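You operate a simulated robot arm through the tools that you are given. There is no shell and no other tool. Be economical: measure what you need, move in short steps, check, and stop when the job is done.

The job below is to be done with a simulated two-armed robot. You get a single attempt, and the scene is never put back.

Task
Set the press up for the orange coil and load it.
Fine: press switch off first, on again last; the stop post that matches the yellow tag goes in the socket, the old one in the rack. Where these are worked on the way, their far stop is far enough and under half their travel is too little: press switch.

The check looks at the end state, three seconds after you hand in, the way a careful person would. Anything else that was tipped, shoved, dropped, spilled or broken makes it a failure.

Robot
Two 7-joint arms with two-finger parallel grippers on one trunk, on a base that drives. Base frame: it is fixed to the floor where the robot stands at the start and does not move with it; the origin is under the middle of the robot, x ahead of it, y to its left, z up. Units: mm, rad, N and s.
The left shoulder is at the start at [50, 165, 1155], the right one opposite. With the tool pointing down near the work surface each hand reaches from about 240 to 700 mm from the robot's upright axis, wherever it stands, measured 20 degrees to its own side. Places, roughly: bed of the coil press [700, 200, 900]; coil press [800, 200, 900]; press switch [500, 0, 800]. Payload 3.91 kg a hand.
The tool frame of a hand sits at the grasp point between the pads (the TCP): z along the fingers, y along the line on which they close. The tips reach 30 mm beyond it. The gripper opens to 110 mm. The fingers are 20 mm wide and 10 mm thick; the gripper's body (48 by 112 mm) begins 55 mm behind the TCP.
Orientation is told as [roll, pitch, yaw] about the base's x, y, z axes, in that order, counted from this pose: with the fingers straight down and closing along the base's y, the tool's x points along the base's -x, its y along +y and its z along -z.

Tools
- The arms move only by the tool play_rows. It takes "left_deltas", "right_deltas" or both (then of equal length, played together; a hand with none holds still); each is a list of rows, each an object (a shift or turn left out is 0, a gripper value left out holds the last) with "linear": the shift along the tool's x, y, z in mm, a list of three; "turn": the turn, a rotation vector about the tool's x, y, z in rad, a list of three; "fingers": the gripper command, from -1 (fully open) to 1 (shut), values between in proportion. In form: [{"linear": [dx, dy, dz], "turn": [ax, ay, az], "fingers": fingers}, ...]. A call has 1 to 10 rows; each row is the pose to reach, as a shift and turn from the pose commanded when the call began, along the tool's axes at that moment. Rows are played at 5 a second. More than 50 mm and 0.15 rad between two rows, or a gripper value outside its range, and nothing of the call is played. Where a pose cannot be reached the arm comes as near as it can. A force on the tool above 40 N (or 10 N above the force at the start of the call, whichever is more), or a blocked arm, ends the call early, and 0.2 s more pass. Each finger travels about 45 mm/s and halts on what it meets, pressing with about 35 N; the grip force reading is that of the motor and also rises with nothing between the fingers. The clock runs only during rows and for 0.2 s after the last one: add rows that repeat a pose to give the fingers time. It gives the time, the measured TCP pose, the force on the tool (base axes), the opening and the grip force at its end, in the units of the frame above (readings bear some noise), with the torque about the TCP (base axes, N m) and any sound that the robot's microphone picked up, and new pictures: "pictures" is both (left out), scene, wrist or none (wrist: the cameras of the hands that moved).
- Cameras (640 x 400 px; columns grow to the right, rows downward): "scene" is now at [95.8, 52.2, 1314.7]; the picture's right is [0.62, -0.78, 0.00], its down [-0.53, -0.42, -0.73] and it looks along [0.57, 0.46, -0.68] (base axes); focal length 214 px, centre (320, 200). "left" rides on the left gripper at [72, -17, -103] in its tool frame; the picture's right is [0.23, 0.97, 0.00], its down [-0.76, 0.18, -0.62] and it looks along [-0.61, 0.14, 0.78] (tool axes); focal length 222 px, centre (320, 200). "right" rides on the right gripper at [72, 17, -103] in its tool frame; the picture's right is [-0.23, 0.97, 0.00], its down [-0.76, -0.18, -0.62] and it looks along [-0.61, -0.14, 0.78] (tool axes); focal length 222 px, centre (320, 200). There is no depth. A picture from a camera that has moved, and an enlarged one, comes with that camera's place and axes in the base frame and with its lens.
- move_column(by): slides the trunk up (or, below 0, down) by that many mm; the arms and the scene camera ride with it, the base frame stays. It gives what a move gives, with no picture.
- roll_base(legs): drives the robot by 1 to 6 legs, each [ahead, left, turn to the left] in mm, mm and rad, along the robot's own axes; the way and the turn of a leg run together, so that a leg with both is an arc; at most 1500 mm and 3.142 rad a leg. The arms and the cameras ride along, it lands a little off, and it stops where it bumps. It gives what a move gives, and a new picture of the scene camera.
- head_to(pan, tilt): turns the head with the scene camera to pan (to the left, within 1.396 rad either way) and tilt (down, from -0.506 to 1.204), counted from straight ahead of the robot. It gives what a move gives, and a new picture of the scene camera.
- inspect(camera, box): a new picture of the part [left, top, right, bottom] of that camera's present view, enlarged. It takes no simulated time.
- job_done(): hands the job in; it is judged then, once.

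Work in short steps. Places have to be worked out from the pictures, the camera data and where the tool is seen: move nearer, look again, correct. Check each grasp and each placing, and mend what went wrong. You have 120 turns and 260 pictures in all, those below and enlarged ones among them. Open the grippers and draw the arms clear of the work before you hand the job in, unless the task says otherwise; then end with one line.

The tools are called after "Emit:" as a command line: name --argument value ..., lists and objects as JSON in quotes. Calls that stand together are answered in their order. play_rows: Moves the arms, as the interface text tells. Its arguments: {"type":"object","properties":{"left_deltas":{"type":"array","items":{"type":"object","properties":{"linear":{"type":"array","items":{"type":"number"}},"turn":{"type":"array","items":{"type":"number"}},"fingers":{"type":"number"}}}},"right_deltas":{"type":"array","items":{"type":"object","properties":{"linear":{"type":"array","items":{"type":"number"}},"turn":{"type":"array","items":{"type":"number"}},"fingers":{"type":"number"}}}},"pictures":{"type":"string","enum":["both","scene","wrist","none"]}},"required":[]} The other tools are called the same way: move_column (by) slides the trunk up or down; roll_base (legs) drives the base; head_to (pan, tilt) turns the head that bears the scene camera; inspect (camera, box) takes an enlarged picture of a part of a camera's view; job_done () hands the job in.

At the start:

```text
time: 0.0
left_tcp_pos: [256.8, 329.1, 1104.5]
left_ee_rot: [0.0, 0.0, 0.0]
left_contact_force: [0.1, 0.3, 0.1]
left_ft_torque: [-0.01, 0.02, -0.01]
left_grip_width: 110.1
left_finger_force: 0.1
right_tcp_pos: [351.5, 38.2, 1085.2]
right_ee_rot: [0.001, 0.0, -0.001]
right_contact_force: [0.4, -0.5, -1.3]
right_ft_torque: [-0.01, 0.03, 0.02]
right_grip_width: 110.1
right_finger_force: 0.1
trunk travel left (down, up): [-375.0, 128.0]
robot x, y, heading: [0.6, 1.2, 0.002]
head pan, tilt: [0.675, 0.747]
```

scene: 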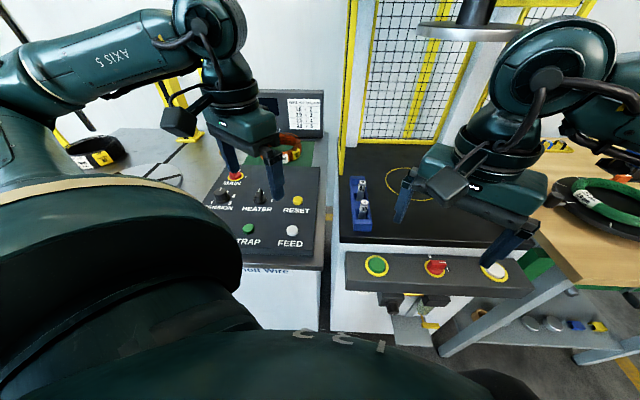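
right: 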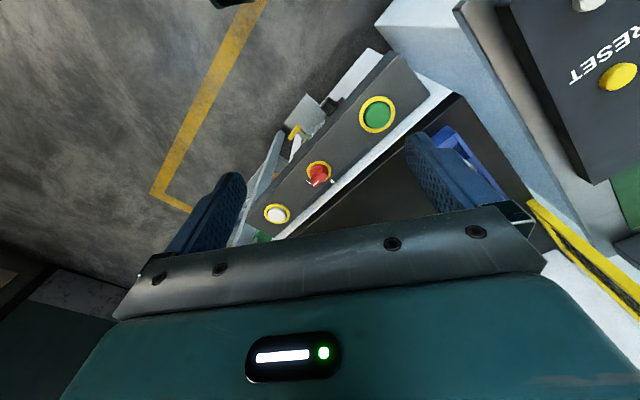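
left: 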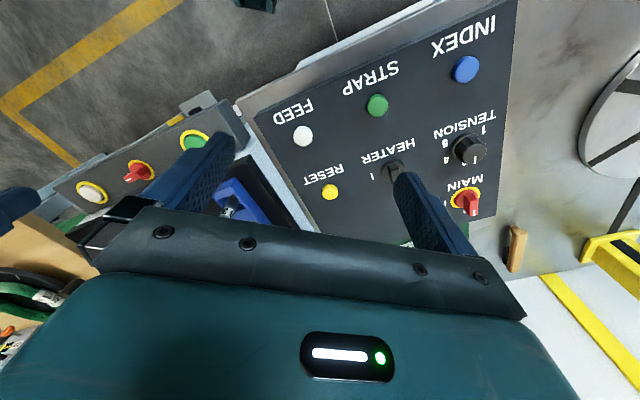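

The press front panel (green button, red rotary switch, white button), a blue rack with posts, and coils on the right are visible. I'll look around with the head and zoom in.

Emit:
inspect --camera "scene" --box '[320, 140, 540, 320]'

Emit:
head_to --pan 0.0 --tilt 0.75

Emit:
head_to --pan -0.8 --tilt 0.75

Emit:
head_to --pan 1.2 --tilt 0.6

```text
2.22 times, centred on (430, 230) of scene
camera zoom: at [95.8, 52.2, 1314.7], right [0.62, -0.78, 0.0], down [-0.53, -0.42, -0.73], along [0.57, 0.46, -0.68], focal length 477 px, centre (76, 133)
```

zoom: 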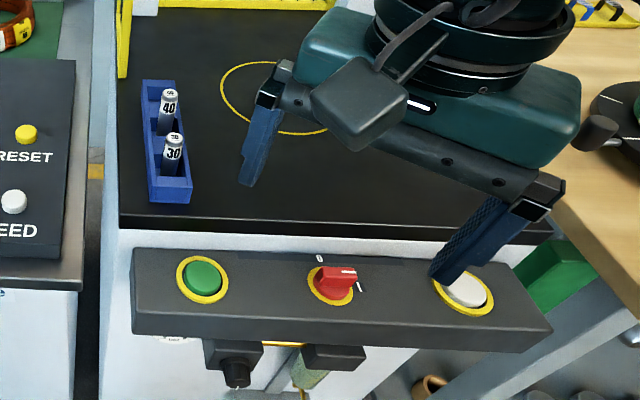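

```text
time: 1.1
left_tcp_pos: [255.2, 328.4, 1104.9]
left_ee_rot: [0.0, 0.0, 0.0]
left_contact_force: [-0.7, 0.1, 0.0]
left_ft_torque: [-0.03, 0.0, 0.04]
left_grip_width: 109.9
left_finger_force: 0.0
right_tcp_pos: [350.7, 37.3, 1085.0]
right_ee_rot: [-0.001, -0.001, 0.0]
right_contact_force: [0.7, 0.4, -0.2]
right_ft_torque: [0.01, 0.02, -0.04]
right_grip_width: 110.0
right_finger_force: 0.2
trunk travel left (down, up): [-375.0, 128.0]
robot x, y, heading: [-3.7, -3.2, -0.001]
head pan, tilt: [0.0, 0.75]
camera scene: at [113.9, 0.4, 1314.5], right [0.0, -1.0, 0.0], down [-0.68, 0.0, -0.73], along [0.73, 0.0, -0.68], focal length 214 px, centre (320, 200)
```

scene: 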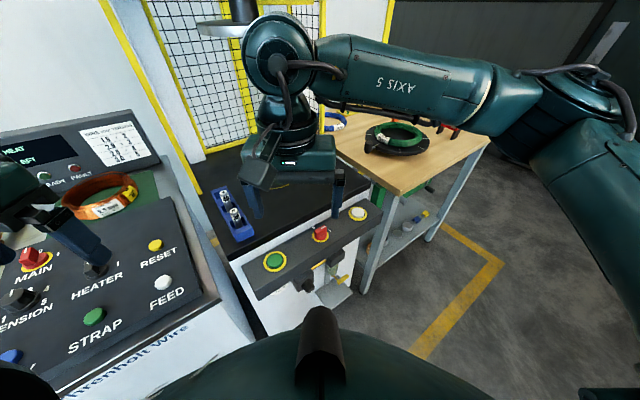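

```text
time: 2.2
left_tcp_pos: [256.2, 329.0, 1105.3]
left_ee_rot: [0.002, -0.001, 0.0]
left_contact_force: [1.1, 0.5, -0.2]
left_ft_torque: [0.01, 0.0, -0.01]
left_grip_width: 109.9
left_finger_force: 0.1
right_tcp_pos: [350.0, 37.8, 1084.8]
right_ee_rot: [0.0, 0.001, 0.0]
right_contact_force: [-0.7, 0.0, 0.0]
right_ft_torque: [0.01, 0.05, 0.02]
right_grip_width: 110.1
right_finger_force: 0.0
trunk travel left (down, up): [-375.0, 128.0]
robot x, y, heading: [1.1, -2.3, -0.003]
head pan, tilt: [-0.799, 0.75]
camera scene: at [88.8, -59.1, 1314.5], right [-0.72, -0.7, 0.0], down [-0.48, 0.49, -0.73], along [0.51, -0.52, -0.68], focal length 214 px, centre (320, 200)
```

scene: 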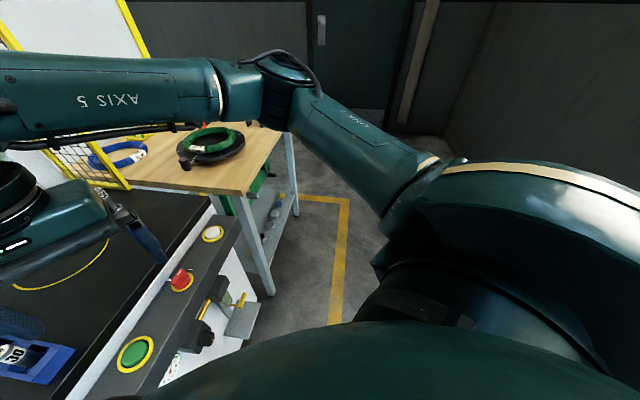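

```text
time: 4.1
left_tcp_pos: [256.0, 329.6, 1103.9]
left_ee_rot: [0.001, -0.001, 0.001]
left_contact_force: [-1.0, -0.4, 0.3]
left_ft_torque: [0.0, 0.01, 0.0]
left_grip_width: 110.1
left_finger_force: 0.1
right_tcp_pos: [349.8, 37.3, 1085.0]
right_ee_rot: [-0.001, 0.001, 0.0]
right_contact_force: [-0.4, 0.3, 0.6]
right_ft_torque: [-0.01, -0.01, -0.04]
right_grip_width: 110.1
right_finger_force: 0.1
trunk travel left (down, up): [-375.0, 128.0]
robot x, y, heading: [-0.1, -1.6, -0.004]
head pan, tilt: [1.201, 0.6]
camera scene: at [63.0, 82.7, 1327.4], right [0.93, -0.36, 0.0], down [-0.2, -0.53, -0.83], along [0.3, 0.77, -0.56], focal length 214 px, centre (320, 200)
```

scene: 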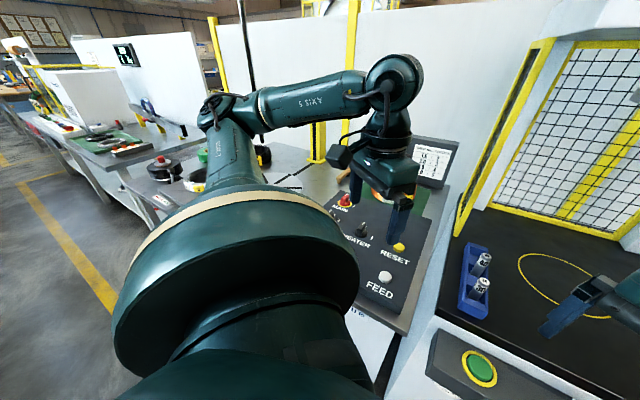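

The orange coil sits on the green mat by the strapping console; the rack holds posts 40 and 30 with one slot hidden. The right hand hides part of the bed, so I move it aside and look again.

Emit:
play_rows --right_deltas '[{"linear": [0, -45, 0]}, {"linear": [0, -90, 0]}, {"linear": [0, -135, 0]}, {"linear": [0, -180, 0]}, {"linear": [0, -225, 0]}]' --left_deltas '[{"linear": [20, 40, 0]}, {"linear": [40, 80, 0]}, {"linear": [40, 120, 0]}, {"linear": [40, 120, 0]}, {"linear": [40, 120, 0]}]' --pictures "none"

Emit:
head_to --pan 0.35 --tilt 0.7

Emit:
inspect --camera "scene" --box '[200, 100, 420, 240]'

Emit:
inspect --camera "scene" --box '[0, 140, 200, 260]'

```text
time: 5.3
left_tcp_pos: [217.8, 449.8, 1103.1]
left_ee_rot: [0.001, 0.0, 0.0]
left_contact_force: [0.3, -0.4, 0.2]
left_ft_torque: [0.03, -0.03, 0.01]
left_grip_width: 109.7
left_finger_force: 0.0
right_tcp_pos: [350.2, -188.4, 1084.4]
right_ee_rot: [0.0, 0.0, 0.002]
right_contact_force: [0.2, 0.2, -0.6]
right_ft_torque: [0.04, 0.03, 0.01]
right_grip_width: 109.9
right_finger_force: 0.0
trunk travel left (down, up): [-375.0, 128.0]
robot x, y, heading: [-2.2, -2.0, -0.003]
head pan, tilt: [1.201, 0.6]
```

```text
time: 6.5
left_tcp_pos: [217.5, 449.4, 1102.7]
left_ee_rot: [-0.001, -0.001, 0.001]
left_contact_force: [0.2, 1.1, -0.3]
left_ft_torque: [0.01, 0.03, 0.02]
left_grip_width: 109.9
left_finger_force: 0.1
right_tcp_pos: [350.6, -185.5, 1084.2]
right_ee_rot: [-0.001, 0.0, 0.0]
right_contact_force: [-0.2, -0.2, -0.1]
right_ft_torque: [0.02, -0.04, -0.02]
right_grip_width: 110.0
right_finger_force: 0.1
trunk travel left (down, up): [-375.0, 128.0]
robot x, y, heading: [2.9, 2.8, 0.001]
head pan, tilt: [0.351, 0.7]
camera scene: at [110.7, 29.5, 1318.8], right [0.34, -0.94, 0.0], down [-0.6, -0.22, -0.77], along [0.72, 0.26, -0.64], focal length 214 px, centre (320, 200)
```

scene: 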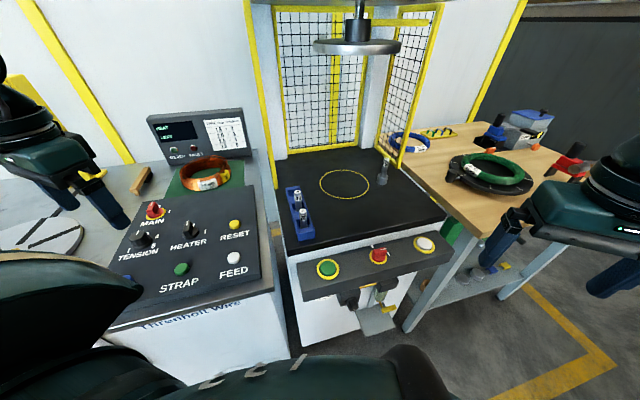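

```text
2.86 times, centred on (310, 170) of scene
camera zoom: at [110.7, 29.5, 1318.8], right [0.34, -0.94, 0.0], down [-0.6, -0.22, -0.77], along [0.72, 0.26, -0.64], focal length 613 px, centre (349, 286)
```

zoom: 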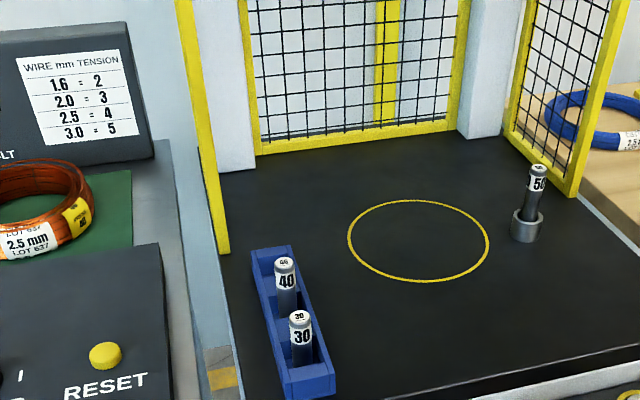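

```text
3.20 times, centred on (100, 200) of scene
camera zoom: at [110.7, 29.5, 1318.8], right [0.34, -0.94, 0.0], down [-0.6, -0.22, -0.77], along [0.72, 0.26, -0.64], focal length 686 px, centre (1024, 200)
```

zoom: 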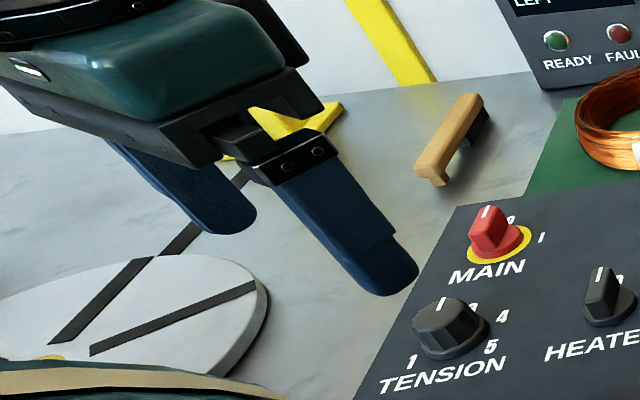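

The socket holds post 50, at right-rear of the bed; the rack has 40 and 30 with empty rear slot(s). Now read the yellow tag on the coil.

Emit:
inspect --camera "scene" --box '[175, 145, 245, 200]'

Emit:
inspect --camera "scene" --box '[280, 175, 330, 250]'

Emit:
inspect --camera "scene" --box '[300, 225, 460, 320]'

Emit:
head_to --pan 0.35 --tilt 0.1

```text
7.27 times, centred on (210, 172) of scene
camera zoom: at [110.7, 29.5, 1318.8], right [0.34, -0.94, 0.0], down [-0.6, -0.22, -0.77], along [0.72, 0.26, -0.64], focal length 1560 px, centre (1120, 400)
```

zoom: 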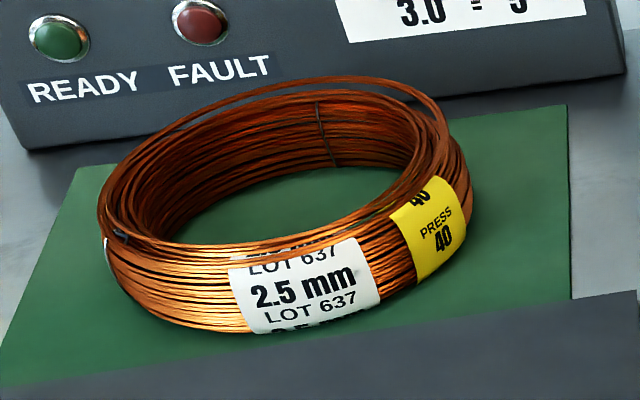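

```text
5.33 times, centred on (305, 212) of scene
camera zoom: at [110.7, 29.5, 1318.8], right [0.34, -0.94, 0.0], down [-0.6, -0.22, -0.77], along [0.72, 0.26, -0.64], focal length 1144 px, centre (400, 133)
```

zoom: 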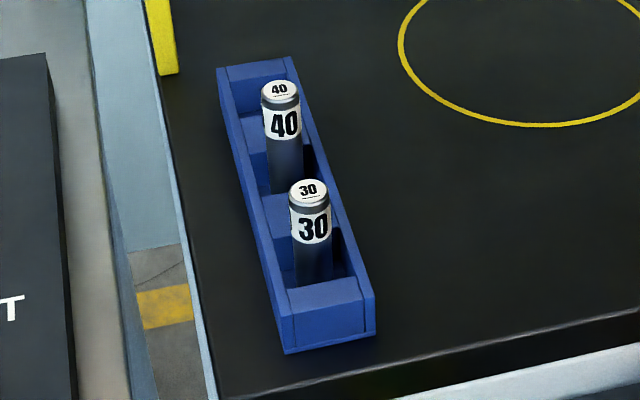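

```text
4.00 times, centred on (380, 272) of scene
camera zoom: at [110.7, 29.5, 1318.8], right [0.34, -0.94, 0.0], down [-0.6, -0.22, -0.77], along [0.72, 0.26, -0.64], focal length 858 px, centre (80, -90)
```

zoom: 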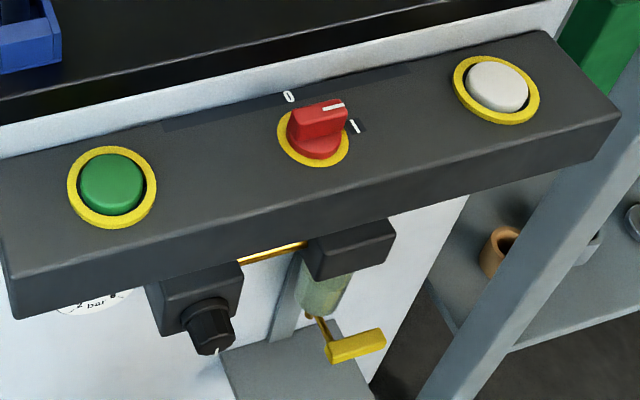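

```text
time: 7.5
left_tcp_pos: [217.6, 450.4, 1102.4]
left_ee_rot: [0.0, 0.0, 0.0]
left_contact_force: [-0.6, 0.6, 0.2]
left_ft_torque: [0.0, 0.01, -0.01]
left_grip_width: 109.9
left_finger_force: 0.0
right_tcp_pos: [351.5, -186.9, 1084.9]
right_ee_rot: [-0.002, 0.001, -0.001]
right_contact_force: [-0.4, -0.3, 0.3]
right_ft_torque: [0.04, -0.01, 0.01]
right_grip_width: 109.8
right_finger_force: 0.1
trunk travel left (down, up): [-375.0, 128.0]
robot x, y, heading: [-0.3, 3.9, -0.003]
head pan, tilt: [0.351, 0.099]
camera scene: at [117.5, 31.9, 1373.5], right [0.34, -0.94, 0.0], down [-0.09, -0.03, -0.99], along [0.93, 0.34, -0.1], focal length 214 px, centre (320, 200)
```

scene: 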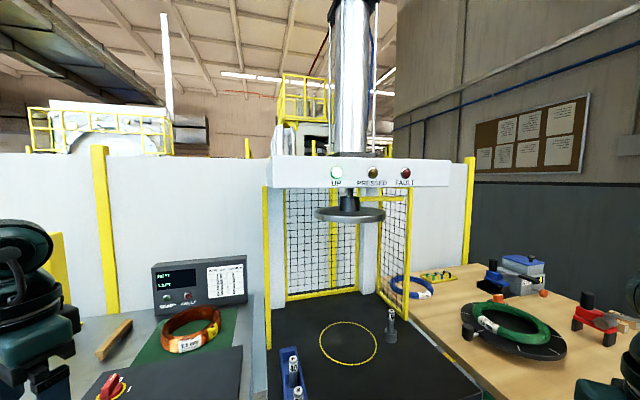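

The tag reads "PRESS 40": post 40 goes in the socket, 50 to the free rack slot, and the switch is now at I. From the pictures the press is turned about 0.62 rad to the left and lies right of me once I face it, so I drive to stand square in front.

Emit:
roll_base --legs '[[0, 0, 0.62], [0, -270, 0]]'

Emit:
head_to --pan 0.0 --tilt 0.85

```text
time: 12.2
left_tcp_pos: [72.4, 269.3, 1103.2]
left_ee_rot: [0.0, -0.001, 0.625]
left_contact_force: [0.3, -0.1, 0.4]
left_ft_torque: [0.0, 0.02, 0.02]
left_grip_width: 110.3
left_finger_force: 0.2
right_tcp_pos: [552.8, -168.0, 1084.2]
right_ee_rot: [0.0, 0.0, 0.626]
right_contact_force: [-0.1, 0.3, 0.2]
right_ft_torque: [0.02, 0.03, 0.01]
right_grip_width: 110.1
right_finger_force: 0.0
trunk travel left (down, up): [-375.0, 128.0]
robot x, y, heading: [154.8, -222.8, 0.629]
head pan, tilt: [0.351, 0.099]
camera scene: at [237.1, -128.9, 1373.5], right [0.83, -0.56, 0.0], down [-0.06, -0.08, -1.0], along [0.56, 0.82, -0.1], focal length 214 px, centre (320, 200)
```

scene: 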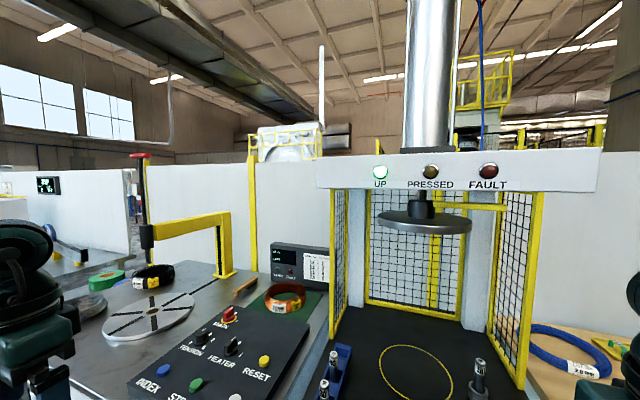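

```text
time: 13.3
left_tcp_pos: [73.1, 270.2, 1104.0]
left_ee_rot: [0.0, 0.0, 0.626]
left_contact_force: [-0.4, -0.2, -0.2]
left_ft_torque: [0.04, 0.0, 0.01]
left_grip_width: 110.0
left_finger_force: 0.1
right_tcp_pos: [552.1, -167.8, 1083.7]
right_ee_rot: [0.001, 0.0, 0.626]
right_contact_force: [0.0, -0.3, -0.2]
right_ft_torque: [-0.01, -0.01, 0.03]
right_grip_width: 110.2
right_finger_force: 0.2
trunk travel left (down, up): [-375.0, 128.0]
robot x, y, heading: [157.6, -225.4, 0.625]
head pan, tilt: [0.0, 0.85]
camera scene: at [248.8, -159.1, 1306.6], right [0.59, -0.81, 0.0], down [-0.61, -0.44, -0.66], along [0.54, 0.39, -0.75], focal length 214 px, centre (320, 200)
```

scene: 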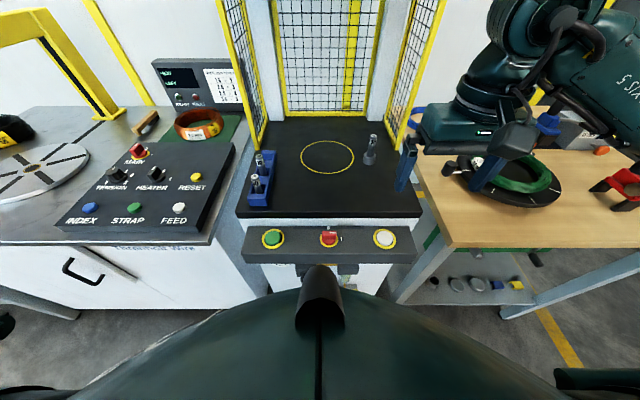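

Now square to the press; triangulation puts the bed around z≈845, the circle ≈710 mm ahead of my axis and the socket ≈690 ahead, 168 right — a bit far. I look down to see how much room there is to roll ahead.

Emit:
head_to --pan 0.0 --tilt 1.2

Emit:
play_rows --right_deltas '[{"linear": [0, 0, 0]}]' --pictures "wrist"

```text
time: 14.1
left_tcp_pos: [73.7, 269.0, 1103.1]
left_ee_rot: [0.0, 0.001, 0.624]
left_contact_force: [-0.8, 0.0, -0.4]
left_ft_torque: [0.0, 0.0, 0.0]
left_grip_width: 109.8
left_finger_force: 0.1
right_tcp_pos: [553.9, -168.6, 1083.6]
right_ee_rot: [-0.001, 0.0, 0.626]
right_contact_force: [0.5, 0.3, 0.4]
right_ft_torque: [0.0, -0.02, -0.01]
right_grip_width: 110.0
right_finger_force: 0.1
trunk travel left (down, up): [-375.0, 128.0]
robot x, y, heading: [158.8, -226.4, 0.626]
head pan, tilt: [0.0, 1.201]
camera scene: at [230.8, -172.2, 1282.8], right [0.59, -0.81, 0.0], down [-0.76, -0.55, -0.36], along [0.29, 0.21, -0.93], focal length 214 px, centre (320, 200)
```

scene: 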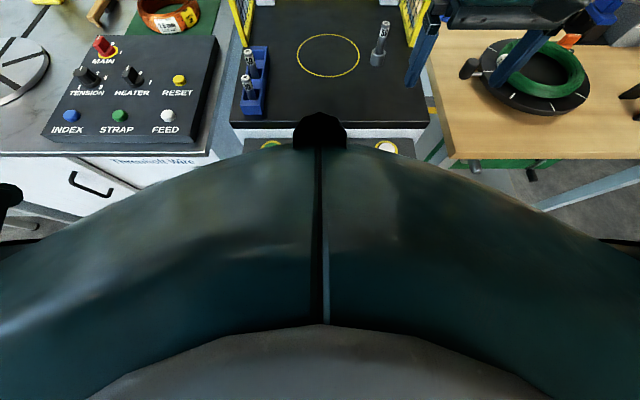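

```text
time: 14.5
left_tcp_pos: [72.0, 270.0, 1103.2]
left_ee_rot: [0.001, 0.0, 0.625]
left_contact_force: [-0.4, -0.1, 0.8]
left_ft_torque: [-0.01, -0.01, 0.0]
left_grip_width: 110.0
left_finger_force: 0.0
right_tcp_pos: [554.4, -168.0, 1085.1]
right_ee_rot: [0.0, -0.001, 0.624]
right_contact_force: [0.1, 0.3, -0.2]
right_ft_torque: [0.02, 0.01, -0.01]
right_grip_width: 110.0
right_finger_force: 0.0
trunk travel left (down, up): [-375.0, 128.0]
robot x, y, heading: [157.4, -221.3, 0.626]
head pan, tilt: [0.0, 1.201]
camera right: at [485.4, -197.0, 1187.8], right [-0.39, 0.92, 0.0], down [0.72, 0.3, 0.62], along [0.57, 0.24, -0.78], focal length 222 px, centre (320, 200)
```

right: 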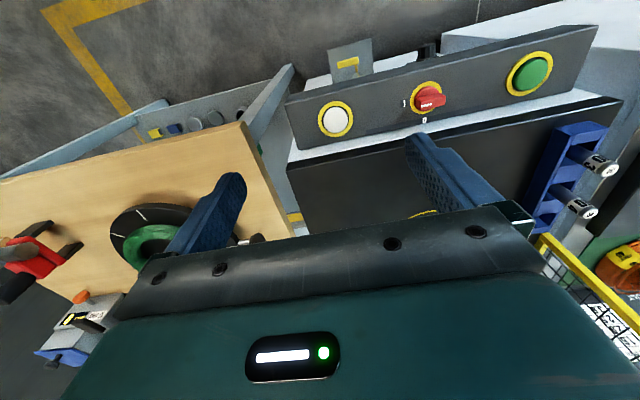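

I roll ahead 60 mm for reach and read where it lands.

Emit:
roll_base --legs '[[60, 0, 0]]'

Emit:
head_to --pan 0.0 --tilt 0.8

```text
time: 15.6
left_tcp_pos: [118.4, 302.1, 1103.5]
left_ee_rot: [-0.001, -0.002, 0.624]
left_contact_force: [-0.9, -0.4, 1.1]
left_ft_torque: [0.02, -0.03, -0.02]
left_grip_width: 109.9
left_finger_force: 0.0
right_tcp_pos: [599.7, -136.3, 1083.8]
right_ee_rot: [0.0, -0.001, 0.623]
right_contact_force: [0.5, -0.5, -0.3]
right_ft_torque: [0.05, 0.01, 0.0]
right_grip_width: 109.8
right_finger_force: 0.1
trunk travel left (down, up): [-375.0, 128.0]
robot x, y, heading: [208.0, -188.1, 0.625]
head pan, tilt: [0.0, 1.201]
stopped in leg 1: the robot was blocked; the commanded pose is now the measured one
camera scene: at [275.3, -139.8, 1282.9], right [0.58, -0.81, 0.0], down [-0.76, -0.54, -0.36], along [0.29, 0.21, -0.93], focal length 214 px, centre (320, 200)
```

scene: 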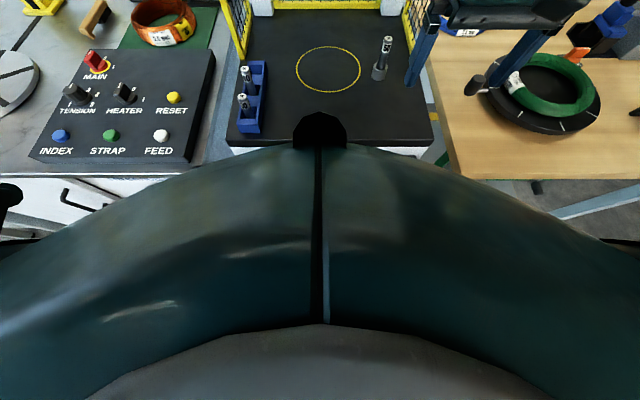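

```text
time: 16.5
left_tcp_pos: [120.4, 301.0, 1102.6]
left_ee_rot: [-0.001, 0.0, 0.624]
left_contact_force: [-0.4, -1.2, -0.2]
left_ft_torque: [-0.01, 0.04, -0.02]
left_grip_width: 109.8
left_finger_force: 0.1
right_tcp_pos: [599.4, -136.6, 1083.6]
right_ee_rot: [-0.001, 0.0, 0.621]
right_contact_force: [0.5, 0.2, 0.0]
right_ft_torque: [-0.01, -0.01, 0.0]
right_grip_width: 110.1
right_finger_force: 0.1
trunk travel left (down, up): [-375.0, 128.0]
robot x, y, heading: [207.2, -189.1, 0.622]
head pan, tilt: [0.0, 0.799]
camera scene: at [296.2, -124.8, 1310.4], right [0.58, -0.81, 0.0], down [-0.58, -0.42, -0.7], along [0.57, 0.41, -0.72], focal length 214 px, centre (320, 200)
```

scene: 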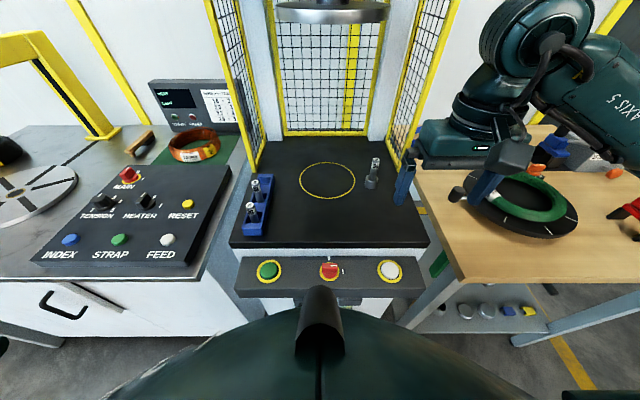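

The base moved about 60 mm before touching; robot axis now ≈(207.5,−188.5), heading 0.623. I zoom in on the switch to see the bar direction and panel slope, and bring the right hand above it.

Emit:
inspect --camera "scene" --box '[290, 245, 370, 295]'

Emit:
play_rows --right_deltas '[{"linear": [0, 40, 20]}, {"linear": [0, 80, 50]}, {"linear": [0, 120, 80]}, {"linear": [5, 158, 100]}, {"linear": [5, 158, 130]}, {"linear": [5, 158, 150]}, {"linear": [5, 158, 150]}]' --pictures "both"

```text
8.00 times, centred on (330, 270) of scene
camera zoom: at [296.2, -124.8, 1310.4], right [0.58, -0.81, 0.0], down [-0.58, -0.42, -0.7], along [0.57, 0.41, -0.72], focal length 1716 px, centre (240, -360)
```

zoom: 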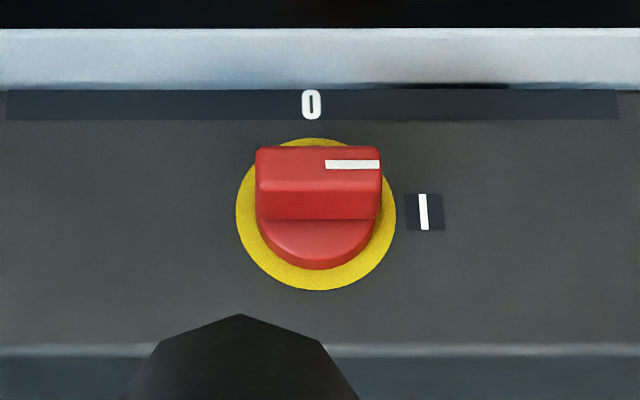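

```text
time: 18.1
left_tcp_pos: [119.0, 303.4, 1103.4]
left_ee_rot: [-0.002, -0.002, 0.622]
left_contact_force: [-0.2, 0.2, 0.8]
left_ft_torque: [-0.01, 0.0, 0.01]
left_grip_width: 109.7
left_finger_force: 0.0
right_tcp_pos: [502.9, -12.1, 933.0]
right_ee_rot: [0.0, 0.0, 0.624]
right_contact_force: [0.6, 0.5, -0.6]
right_ft_torque: [-0.01, 0.01, -0.01]
right_grip_width: 109.8
right_finger_force: 0.1
trunk travel left (down, up): [-375.0, 128.0]
robot x, y, heading: [204.1, -187.7, 0.622]
head pan, tilt: [0.0, 0.799]
camera scene: at [296.2, -124.9, 1310.5], right [0.58, -0.81, 0.0], down [-0.58, -0.42, -0.7], along [0.57, 0.41, -0.72], focal length 214 px, centre (320, 200)
camera right: at [434.3, -40.2, 1037.6], right [-0.38, 0.92, 0.0], down [0.72, 0.3, 0.62], along [0.57, 0.24, -0.78], focal length 222 px, centre (320, 200)
```

scene: 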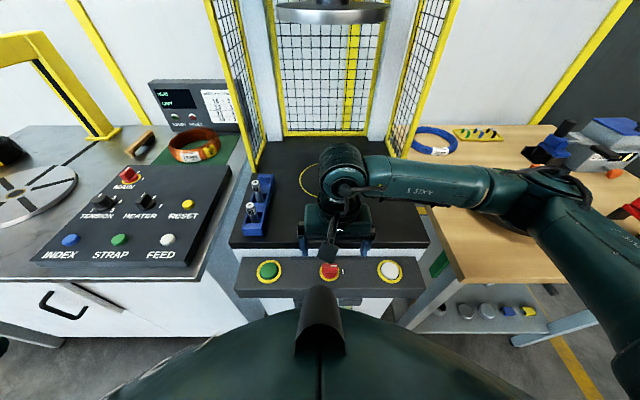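
right: 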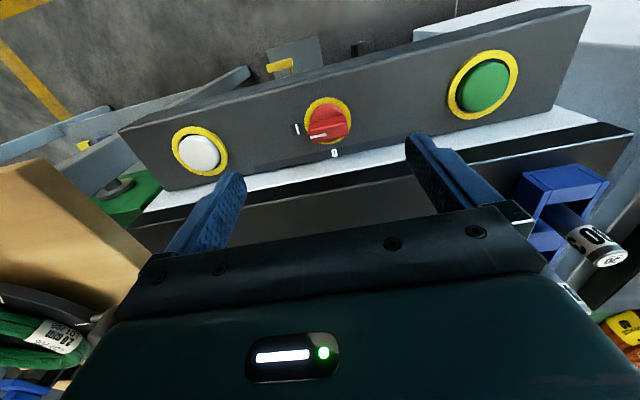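

The panel face is close to horizontal by the ring's ellipse, knob bar ≈40×12 mm, ≈30 mm tall, pointing right (I). I zoom the wrist view to fix the knob's centre.

Emit:
inspect --camera "right" --box '[280, 80, 376, 170]'

```text
4.44 times, centred on (328, 125) of right
camera zoom: at [434.3, -40.2, 1037.6], right [-0.38, 0.92, 0.0], down [0.72, 0.3, 0.62], along [0.57, 0.24, -0.78], focal length 987 px, centre (284, 533)
```

zoom: 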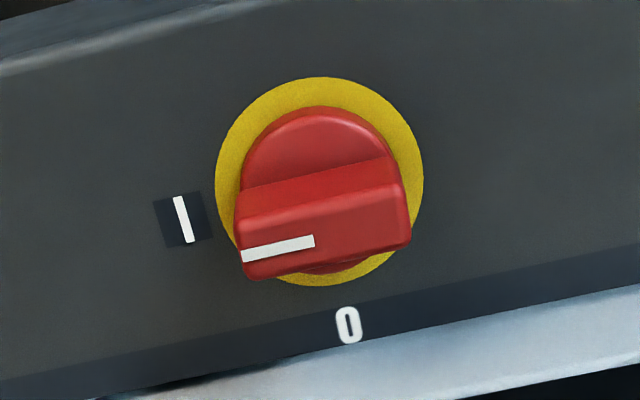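

Knob centre ≈ local (350, −22), panel z≈805, top ≈838. I turn the right tool −1.5 rad so the fingers will straddle the bar, half close to ~50 mm and centre above it.

Emit:
play_rows --right_deltas '[{"linear": [0, 2, 0], "turn": [0, 0, 0.15], "fingers": 0.1}, {"linear": [-2, 4, 0], "turn": [0, 0, 0.3]}, {"linear": [-4, 6, 0], "turn": [0, 0, 0.45]}, {"linear": [-7, 7, 0], "turn": [0, 0, 0.6]}, {"linear": [-7, 7, 0], "turn": [0, 0, 0.75]}, {"linear": [-7, 7, 0], "turn": [0, 0, 0.9]}, {"linear": [-7, 7, 0], "turn": [0, 0, 1.05]}, {"linear": [-7, 7, 0], "turn": [0, 0, 1.2]}, {"linear": [-7, 7, 0], "turn": [0, 0, 1.35]}, {"linear": [-7, 7, 0], "turn": [0, 0, 1.5]}]' --pictures "both"

```text
time: 20.3
left_tcp_pos: [118.8, 302.6, 1103.0]
left_ee_rot: [-0.001, 0.002, 0.623]
left_contact_force: [-0.3, 0.3, -0.1]
left_ft_torque: [0.02, 0.02, 0.0]
left_grip_width: 109.9
left_finger_force: 0.1
right_tcp_pos: [504.5, -1.3, 935.1]
right_ee_rot: [0.0, 0.0, -0.881]
right_contact_force: [0.1, 0.5, -0.6]
right_ft_torque: [0.0, 0.01, -0.01]
right_grip_width: 49.3
right_finger_force: 0.1
trunk travel left (down, up): [-375.0, 128.0]
robot x, y, heading: [204.2, -188.7, 0.624]
head pan, tilt: [0.0, 0.799]
camera scene: at [296.2, -124.9, 1310.5], right [0.58, -0.81, 0.0], down [-0.58, -0.42, -0.7], along [0.57, 0.41, -0.72], focal length 214 px, centre (320, 200)
camera right: at [471.6, 66.0, 1037.6], right [0.9, 0.45, 0.0], down [0.35, -0.7, 0.62], along [0.28, -0.56, -0.78], focal length 222 px, centre (320, 200)
```

scene: 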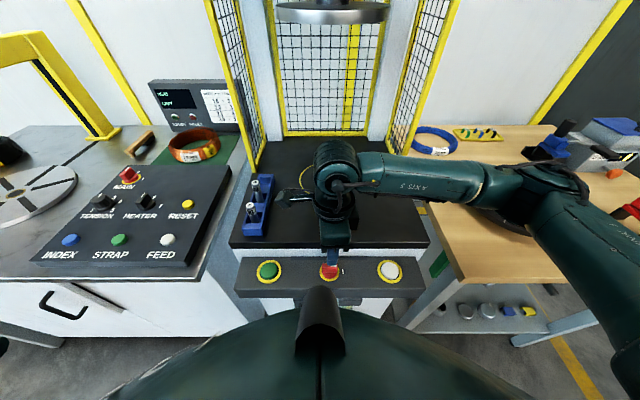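
right: 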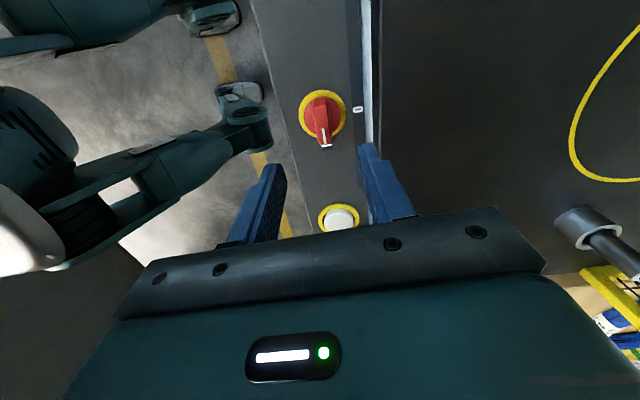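

Wrist view agrees: knob within ~3 mm of the TCP line. I finish the turn, correct 3 mm, and lower so the tips pass beside the bar.

Emit:
play_rows --right_deltas '[{"linear": [0, 3, 20], "turn": [0, 0, 0.06]}, {"linear": [0, 3, 45], "turn": [0, 0, 0.06]}, {"linear": [0, 3, 60], "turn": [0, 0, 0.06]}, {"linear": [0, 3, 70], "turn": [0, 0, 0.06]}, {"linear": [0, 3, 80], "turn": [0, 0, 0.06]}, {"linear": [0, 3, 84], "turn": [0, 0, 0.06]}]' --pictures "both"

Emit:
inspect --camera "scene" --box '[290, 230, 370, 290]'

```text
time: 21.7
left_tcp_pos: [119.7, 302.5, 1103.3]
left_ee_rot: [-0.002, 0.0, 0.624]
left_contact_force: [1.0, 0.2, 0.8]
left_ft_torque: [-0.02, 0.02, 0.01]
left_grip_width: 110.1
left_finger_force: 0.0
right_tcp_pos: [505.7, 1.5, 850.4]
right_ee_rot: [0.0, 0.0, -0.936]
right_contact_force: [0.6, -0.4, -0.1]
right_ft_torque: [0.0, 0.0, -0.01]
right_grip_width: 49.5
right_finger_force: 0.0
trunk travel left (down, up): [-375.0, 128.0]
robot x, y, heading: [203.7, -189.3, 0.625]
head pan, tilt: [0.0, 0.799]
camera scene: at [296.2, -124.8, 1310.5], right [0.58, -0.81, 0.0], down [-0.58, -0.42, -0.7], along [0.57, 0.41, -0.72], focal length 214 px, centre (320, 200)
camera right: at [477.3, 69.8, 953.8], right [0.92, 0.39, 0.0], down [0.31, -0.72, 0.62], along [0.25, -0.57, -0.78], focal length 222 px, centre (320, 200)
```

scene: 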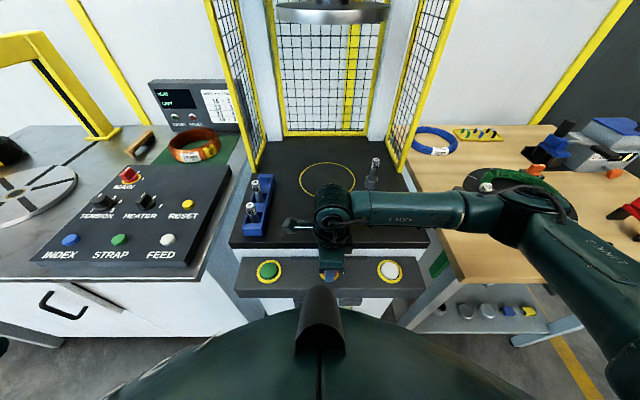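
right: 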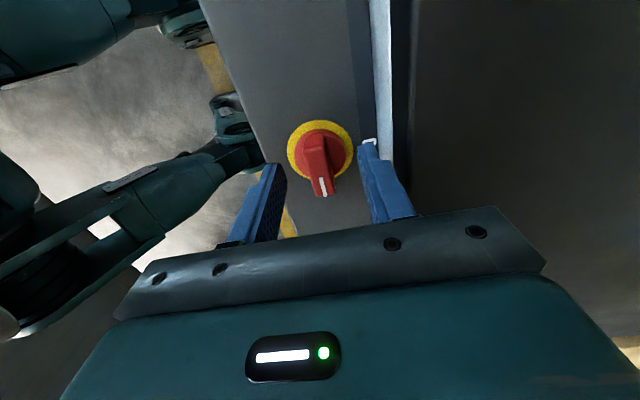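

```text
6.67 times, centred on (330, 260) of scene
camera zoom: at [296.2, -124.8, 1310.5], right [0.58, -0.81, 0.0], down [-0.58, -0.42, -0.7], along [0.57, 0.41, -0.72], focal length 1430 px, centre (253, -200)
```

zoom: 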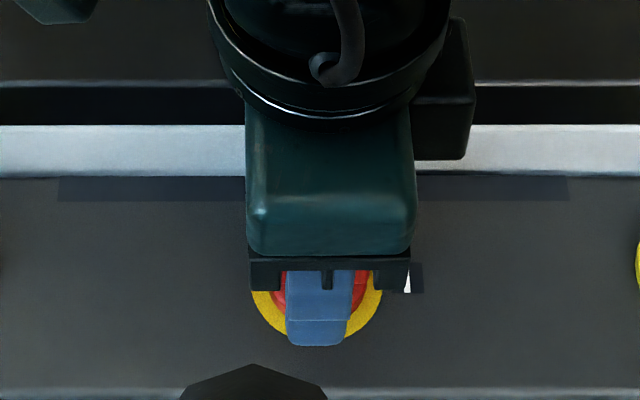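

Tips are at z≈820 beside the knob's bar with no contact. Close the fingers on it.

Emit:
play_rows --right_deltas '[{"fingers": 0.5}, {"fingers": 0.8}, {"fingers": 1.0}, {"fingers": 1.0}, {"fingers": 1.0}]' --pictures "wrist"

```text
time: 22.9
left_tcp_pos: [118.5, 303.9, 1102.7]
left_ee_rot: [-0.001, 0.001, 0.623]
left_contact_force: [0.5, -0.2, 0.9]
left_ft_torque: [-0.01, -0.05, -0.03]
left_grip_width: 109.9
left_finger_force: 0.0
right_tcp_pos: [505.5, -0.2, 850.3]
right_ee_rot: [-0.003, 0.0, -0.935]
right_contact_force: [-2.0, -2.2, -2.6]
right_ft_torque: [-0.04, 0.05, -0.03]
right_grip_width: 14.7
right_finger_force: 44.9
trunk travel left (down, up): [-375.0, 128.0]
robot x, y, heading: [205.6, -189.9, 0.625]
head pan, tilt: [0.0, 0.799]
camera right: at [477.0, 69.6, 953.9], right [0.92, 0.39, 0.0], down [0.31, -0.72, 0.62], along [0.24, -0.57, -0.78], focal length 222 px, centre (320, 200)
```

right: 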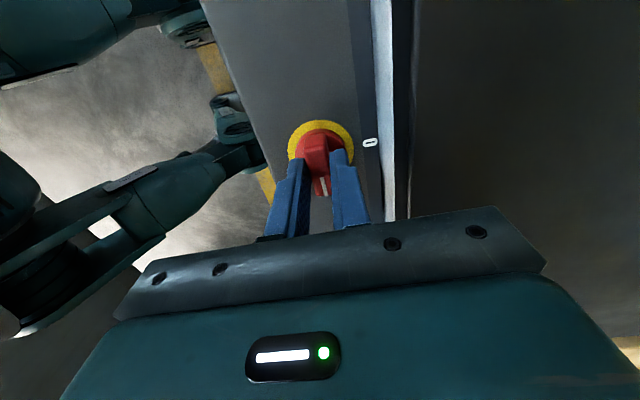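

Bar gripped (14.7 mm). Turn it counter-clockwise (from I toward 0).

Emit:
play_rows --right_deltas '[{"turn": [0, 0, -0.15], "fingers": 1}, {"turn": [0, 0, -0.3]}, {"turn": [0, 0, -0.45]}, {"turn": [0, 0, -0.6]}, {"turn": [0, 0, -0.75]}, {"turn": [0, 0, -0.9]}, {"turn": [0, 0, -1.05]}, {"turn": [0, 0, -1.2]}, {"turn": [0, 0, -1.35]}, {"turn": [0, 0, -1.5]}]' --pictures "both"

```text
time: 25.1
left_tcp_pos: [118.1, 300.8, 1103.2]
left_ee_rot: [0.001, -0.003, 0.623]
left_contact_force: [-0.1, 0.9, -0.7]
left_ft_torque: [-0.01, 0.02, 0.03]
left_grip_width: 110.2
left_finger_force: 0.0
right_tcp_pos: [505.2, -2.4, 850.5]
right_ee_rot: [0.0, 0.003, 0.565]
right_contact_force: [-11.8, -27.4, -1.7]
right_ft_torque: [-0.18, -0.38, 0.0]
right_grip_width: 14.9
right_finger_force: 45.0
trunk travel left (down, up): [-375.0, 128.0]
robot x, y, heading: [203.5, -187.5, 0.623]
head pan, tilt: [0.0, 0.799]
camera scene: at [295.0, -127.4, 1310.8], right [0.58, -0.81, 0.0], down [-0.58, -0.42, -0.7], along [0.57, 0.41, -0.72], focal length 214 px, centre (320, 200)
camera right: at [435.7, -26.1, 954.1], right [-0.33, 0.94, 0.0], down [0.74, 0.26, 0.62], along [0.59, 0.2, -0.78], focal length 222 px, centre (320, 200)
```

scene: 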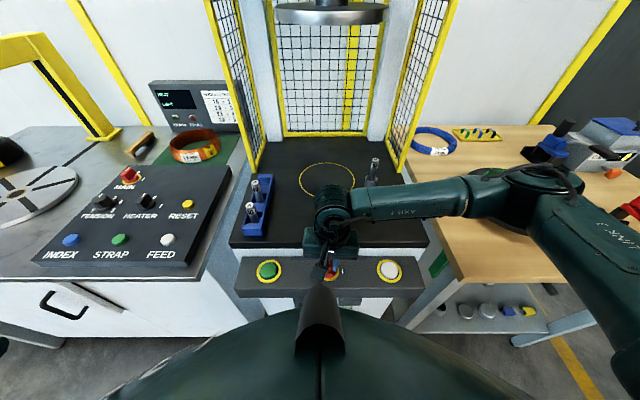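
right: 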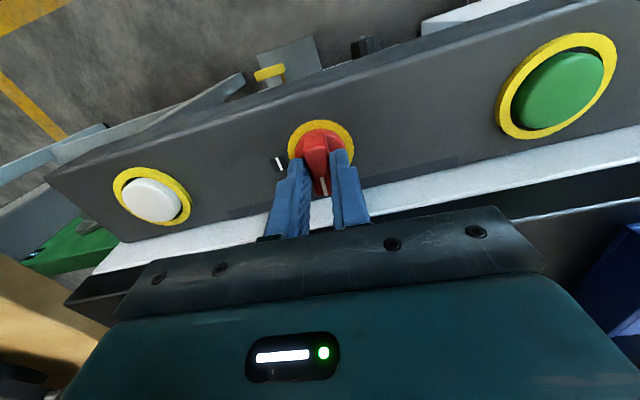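

The knob followed 1.5 rad. I finish the last bit of travel and relax the side load, then open.

Emit:
play_rows --right_deltas '[{"linear": [1.5, -1, 0], "turn": [0, 0, -0.08], "fingers": 1}, {"linear": [2, -1, 0], "turn": [0, 0, -0.14]}, {"linear": [2, -1, 0], "turn": [0, 0, -0.14]}, {"linear": [2, -1, 0], "turn": [0, 0, -0.07]}, {"linear": [2, -1, 0], "turn": [0, 0, -0.07], "fingers": 0.1}, {"linear": [2, -1, 0], "turn": [0, 0, -0.07], "fingers": 0.1}, {"linear": [2, -1, 0], "turn": [0, 0, -0.07], "fingers": 0.1}]' --pictures "none"

Emit:
play_rows --right_deltas '[{"linear": [0, 0, -40]}, {"linear": [0, 0, -80]}, {"linear": [0, 0, -100]}]' --pictures "wrist"

```text
time: 26.7
left_tcp_pos: [118.8, 303.7, 1102.4]
left_ee_rot: [-0.001, 0.0, 0.622]
left_contact_force: [0.5, -0.3, -0.3]
left_ft_torque: [0.0, -0.05, 0.01]
left_grip_width: 109.8
left_finger_force: 0.1
right_tcp_pos: [506.1, 0.2, 849.6]
right_ee_rot: [0.002, 0.0, 0.633]
right_contact_force: [1.8, -0.4, 0.2]
right_ft_torque: [-0.01, 0.01, -0.02]
right_grip_width: 49.5
right_finger_force: 0.1
trunk travel left (down, up): [-375.0, 128.0]
robot x, y, heading: [203.6, -191.4, 0.626]
head pan, tilt: [0.0, 0.799]
```

```text
time: 27.5
left_tcp_pos: [118.3, 303.1, 1102.7]
left_ee_rot: [-0.001, 0.001, 0.624]
left_contact_force: [0.1, -0.6, 0.2]
left_ft_torque: [-0.02, -0.01, 0.0]
left_grip_width: 109.9
left_finger_force: 0.0
right_tcp_pos: [506.2, 0.9, 950.2]
right_ee_rot: [0.001, 0.0, 0.634]
right_contact_force: [0.1, -0.1, 0.1]
right_ft_torque: [-0.02, 0.02, -0.01]
right_grip_width: 49.4
right_finger_force: 0.0
trunk travel left (down, up): [-375.0, 128.0]
robot x, y, heading: [204.0, -190.9, 0.629]
head pan, tilt: [0.0, 0.799]
camera right: at [438.8, -28.6, 1054.6], right [-0.39, 0.92, 0.0], down [0.72, 0.31, 0.62], along [0.57, 0.24, -0.78], focal length 222 px, centre (320, 200)
```

right: 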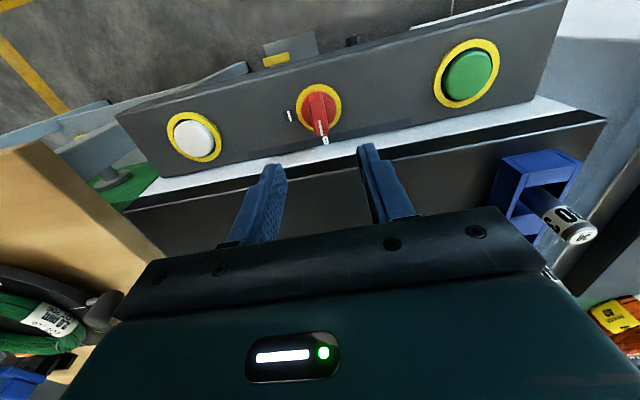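

The switch now points at 0. Next, bring the right hand toward the post‑50 socket (estimate local ≈(639,−167), post top z≈936) and look with the wrist camera.

Emit:
play_rows --right_deltas '[{"linear": [-30, -20, -30], "fingers": 0.1}, {"linear": [-60, -45, -60]}, {"linear": [-95, -70, -60]}, {"linear": [-130, -95, -60]}, {"linear": [-165, -120, -60]}, {"linear": [-190, -147, -60]}, {"linear": [-190, -147, -60]}]' --pictures "both"

```text
time: 29.1
left_tcp_pos: [119.3, 303.0, 1101.6]
left_ee_rot: [-0.002, -0.001, 0.624]
left_contact_force: [-0.4, 0.2, -0.3]
left_ft_torque: [0.04, 0.02, 0.01]
left_grip_width: 110.0
left_finger_force: 0.1
right_tcp_pos: [747.4, -8.2, 1011.9]
right_ee_rot: [-0.002, -0.002, 0.634]
right_contact_force: [0.2, 0.3, 0.1]
right_ft_torque: [-0.03, 0.02, 0.05]
right_grip_width: 49.3
right_finger_force: 0.0
trunk travel left (down, up): [-375.0, 128.0]
robot x, y, heading: [203.7, -187.9, 0.628]
head pan, tilt: [0.0, 0.799]
camera scene: at [296.1, -124.8, 1310.5], right [0.58, -0.81, 0.0], down [-0.58, -0.42, -0.7], along [0.57, 0.41, -0.72], focal length 214 px, centre (320, 200)
camera right: at [678.7, -37.2, 1115.7], right [-0.39, 0.92, 0.0], down [0.72, 0.31, 0.62], along [0.57, 0.25, -0.78], focal length 222 px, centre (320, 200)
```

scene: 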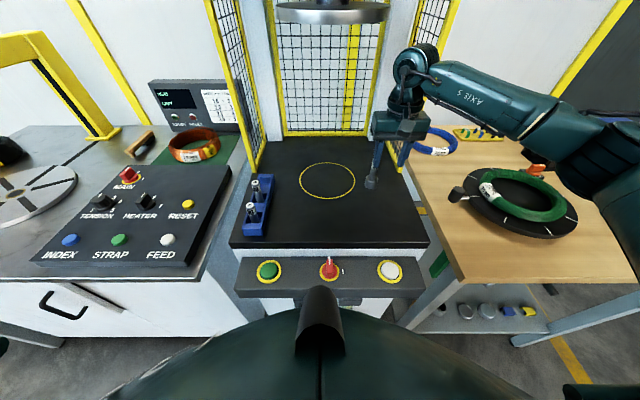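
right: 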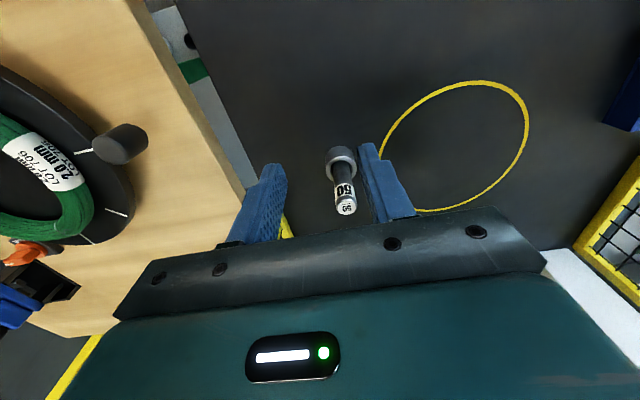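

Emit:
inspect --camera "right" --box '[305, 135, 385, 225]'

Emit:
inspect --camera "scene" --box '[350, 130, 430, 200]'

Emit:
inspect --camera "scene" --box '[235, 165, 285, 245]'

```text
4.44 times, centred on (345, 180) of right
camera zoom: at [678.7, -37.2, 1115.7], right [-0.39, 0.92, 0.0], down [0.72, 0.31, 0.62], along [0.57, 0.25, -0.78], focal length 987 px, centre (209, 289)
```

zoom: 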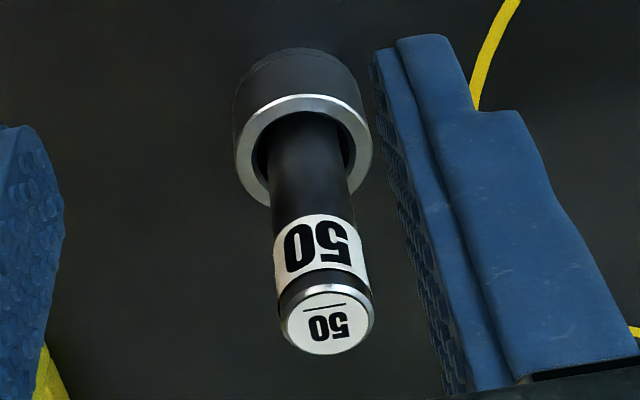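

```text
5.71 times, centred on (390, 165) of scene
camera zoom: at [296.1, -124.8, 1310.5], right [0.58, -0.81, 0.0], down [-0.58, -0.42, -0.7], along [0.57, 0.41, -0.72], focal length 1226 px, centre (-80, 400)
```

zoom: 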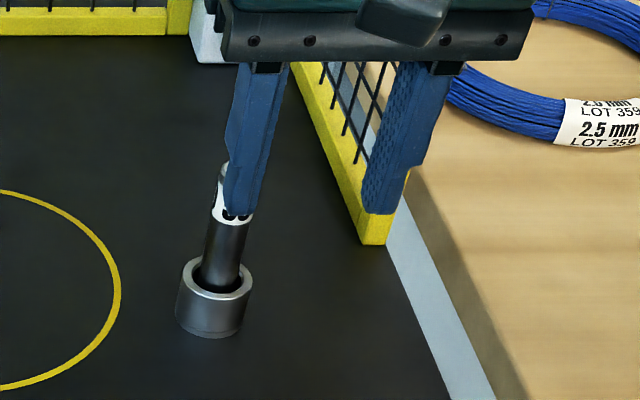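

```text
5.00 times, centred on (260, 205) of scene
camera zoom: at [296.1, -124.8, 1310.5], right [0.58, -0.81, 0.0], down [-0.58, -0.42, -0.7], along [0.57, 0.41, -0.72], focal length 1072 px, centre (620, 175)
```

zoom: 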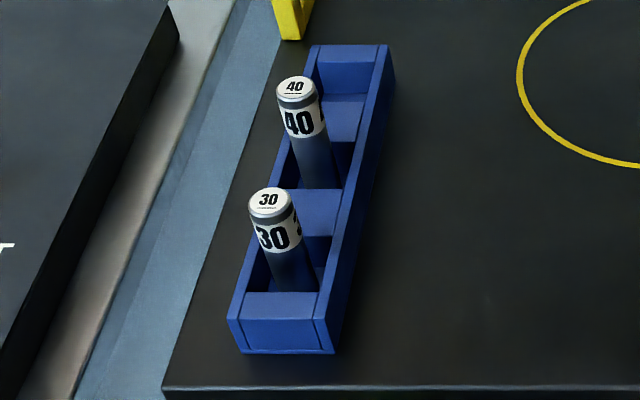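

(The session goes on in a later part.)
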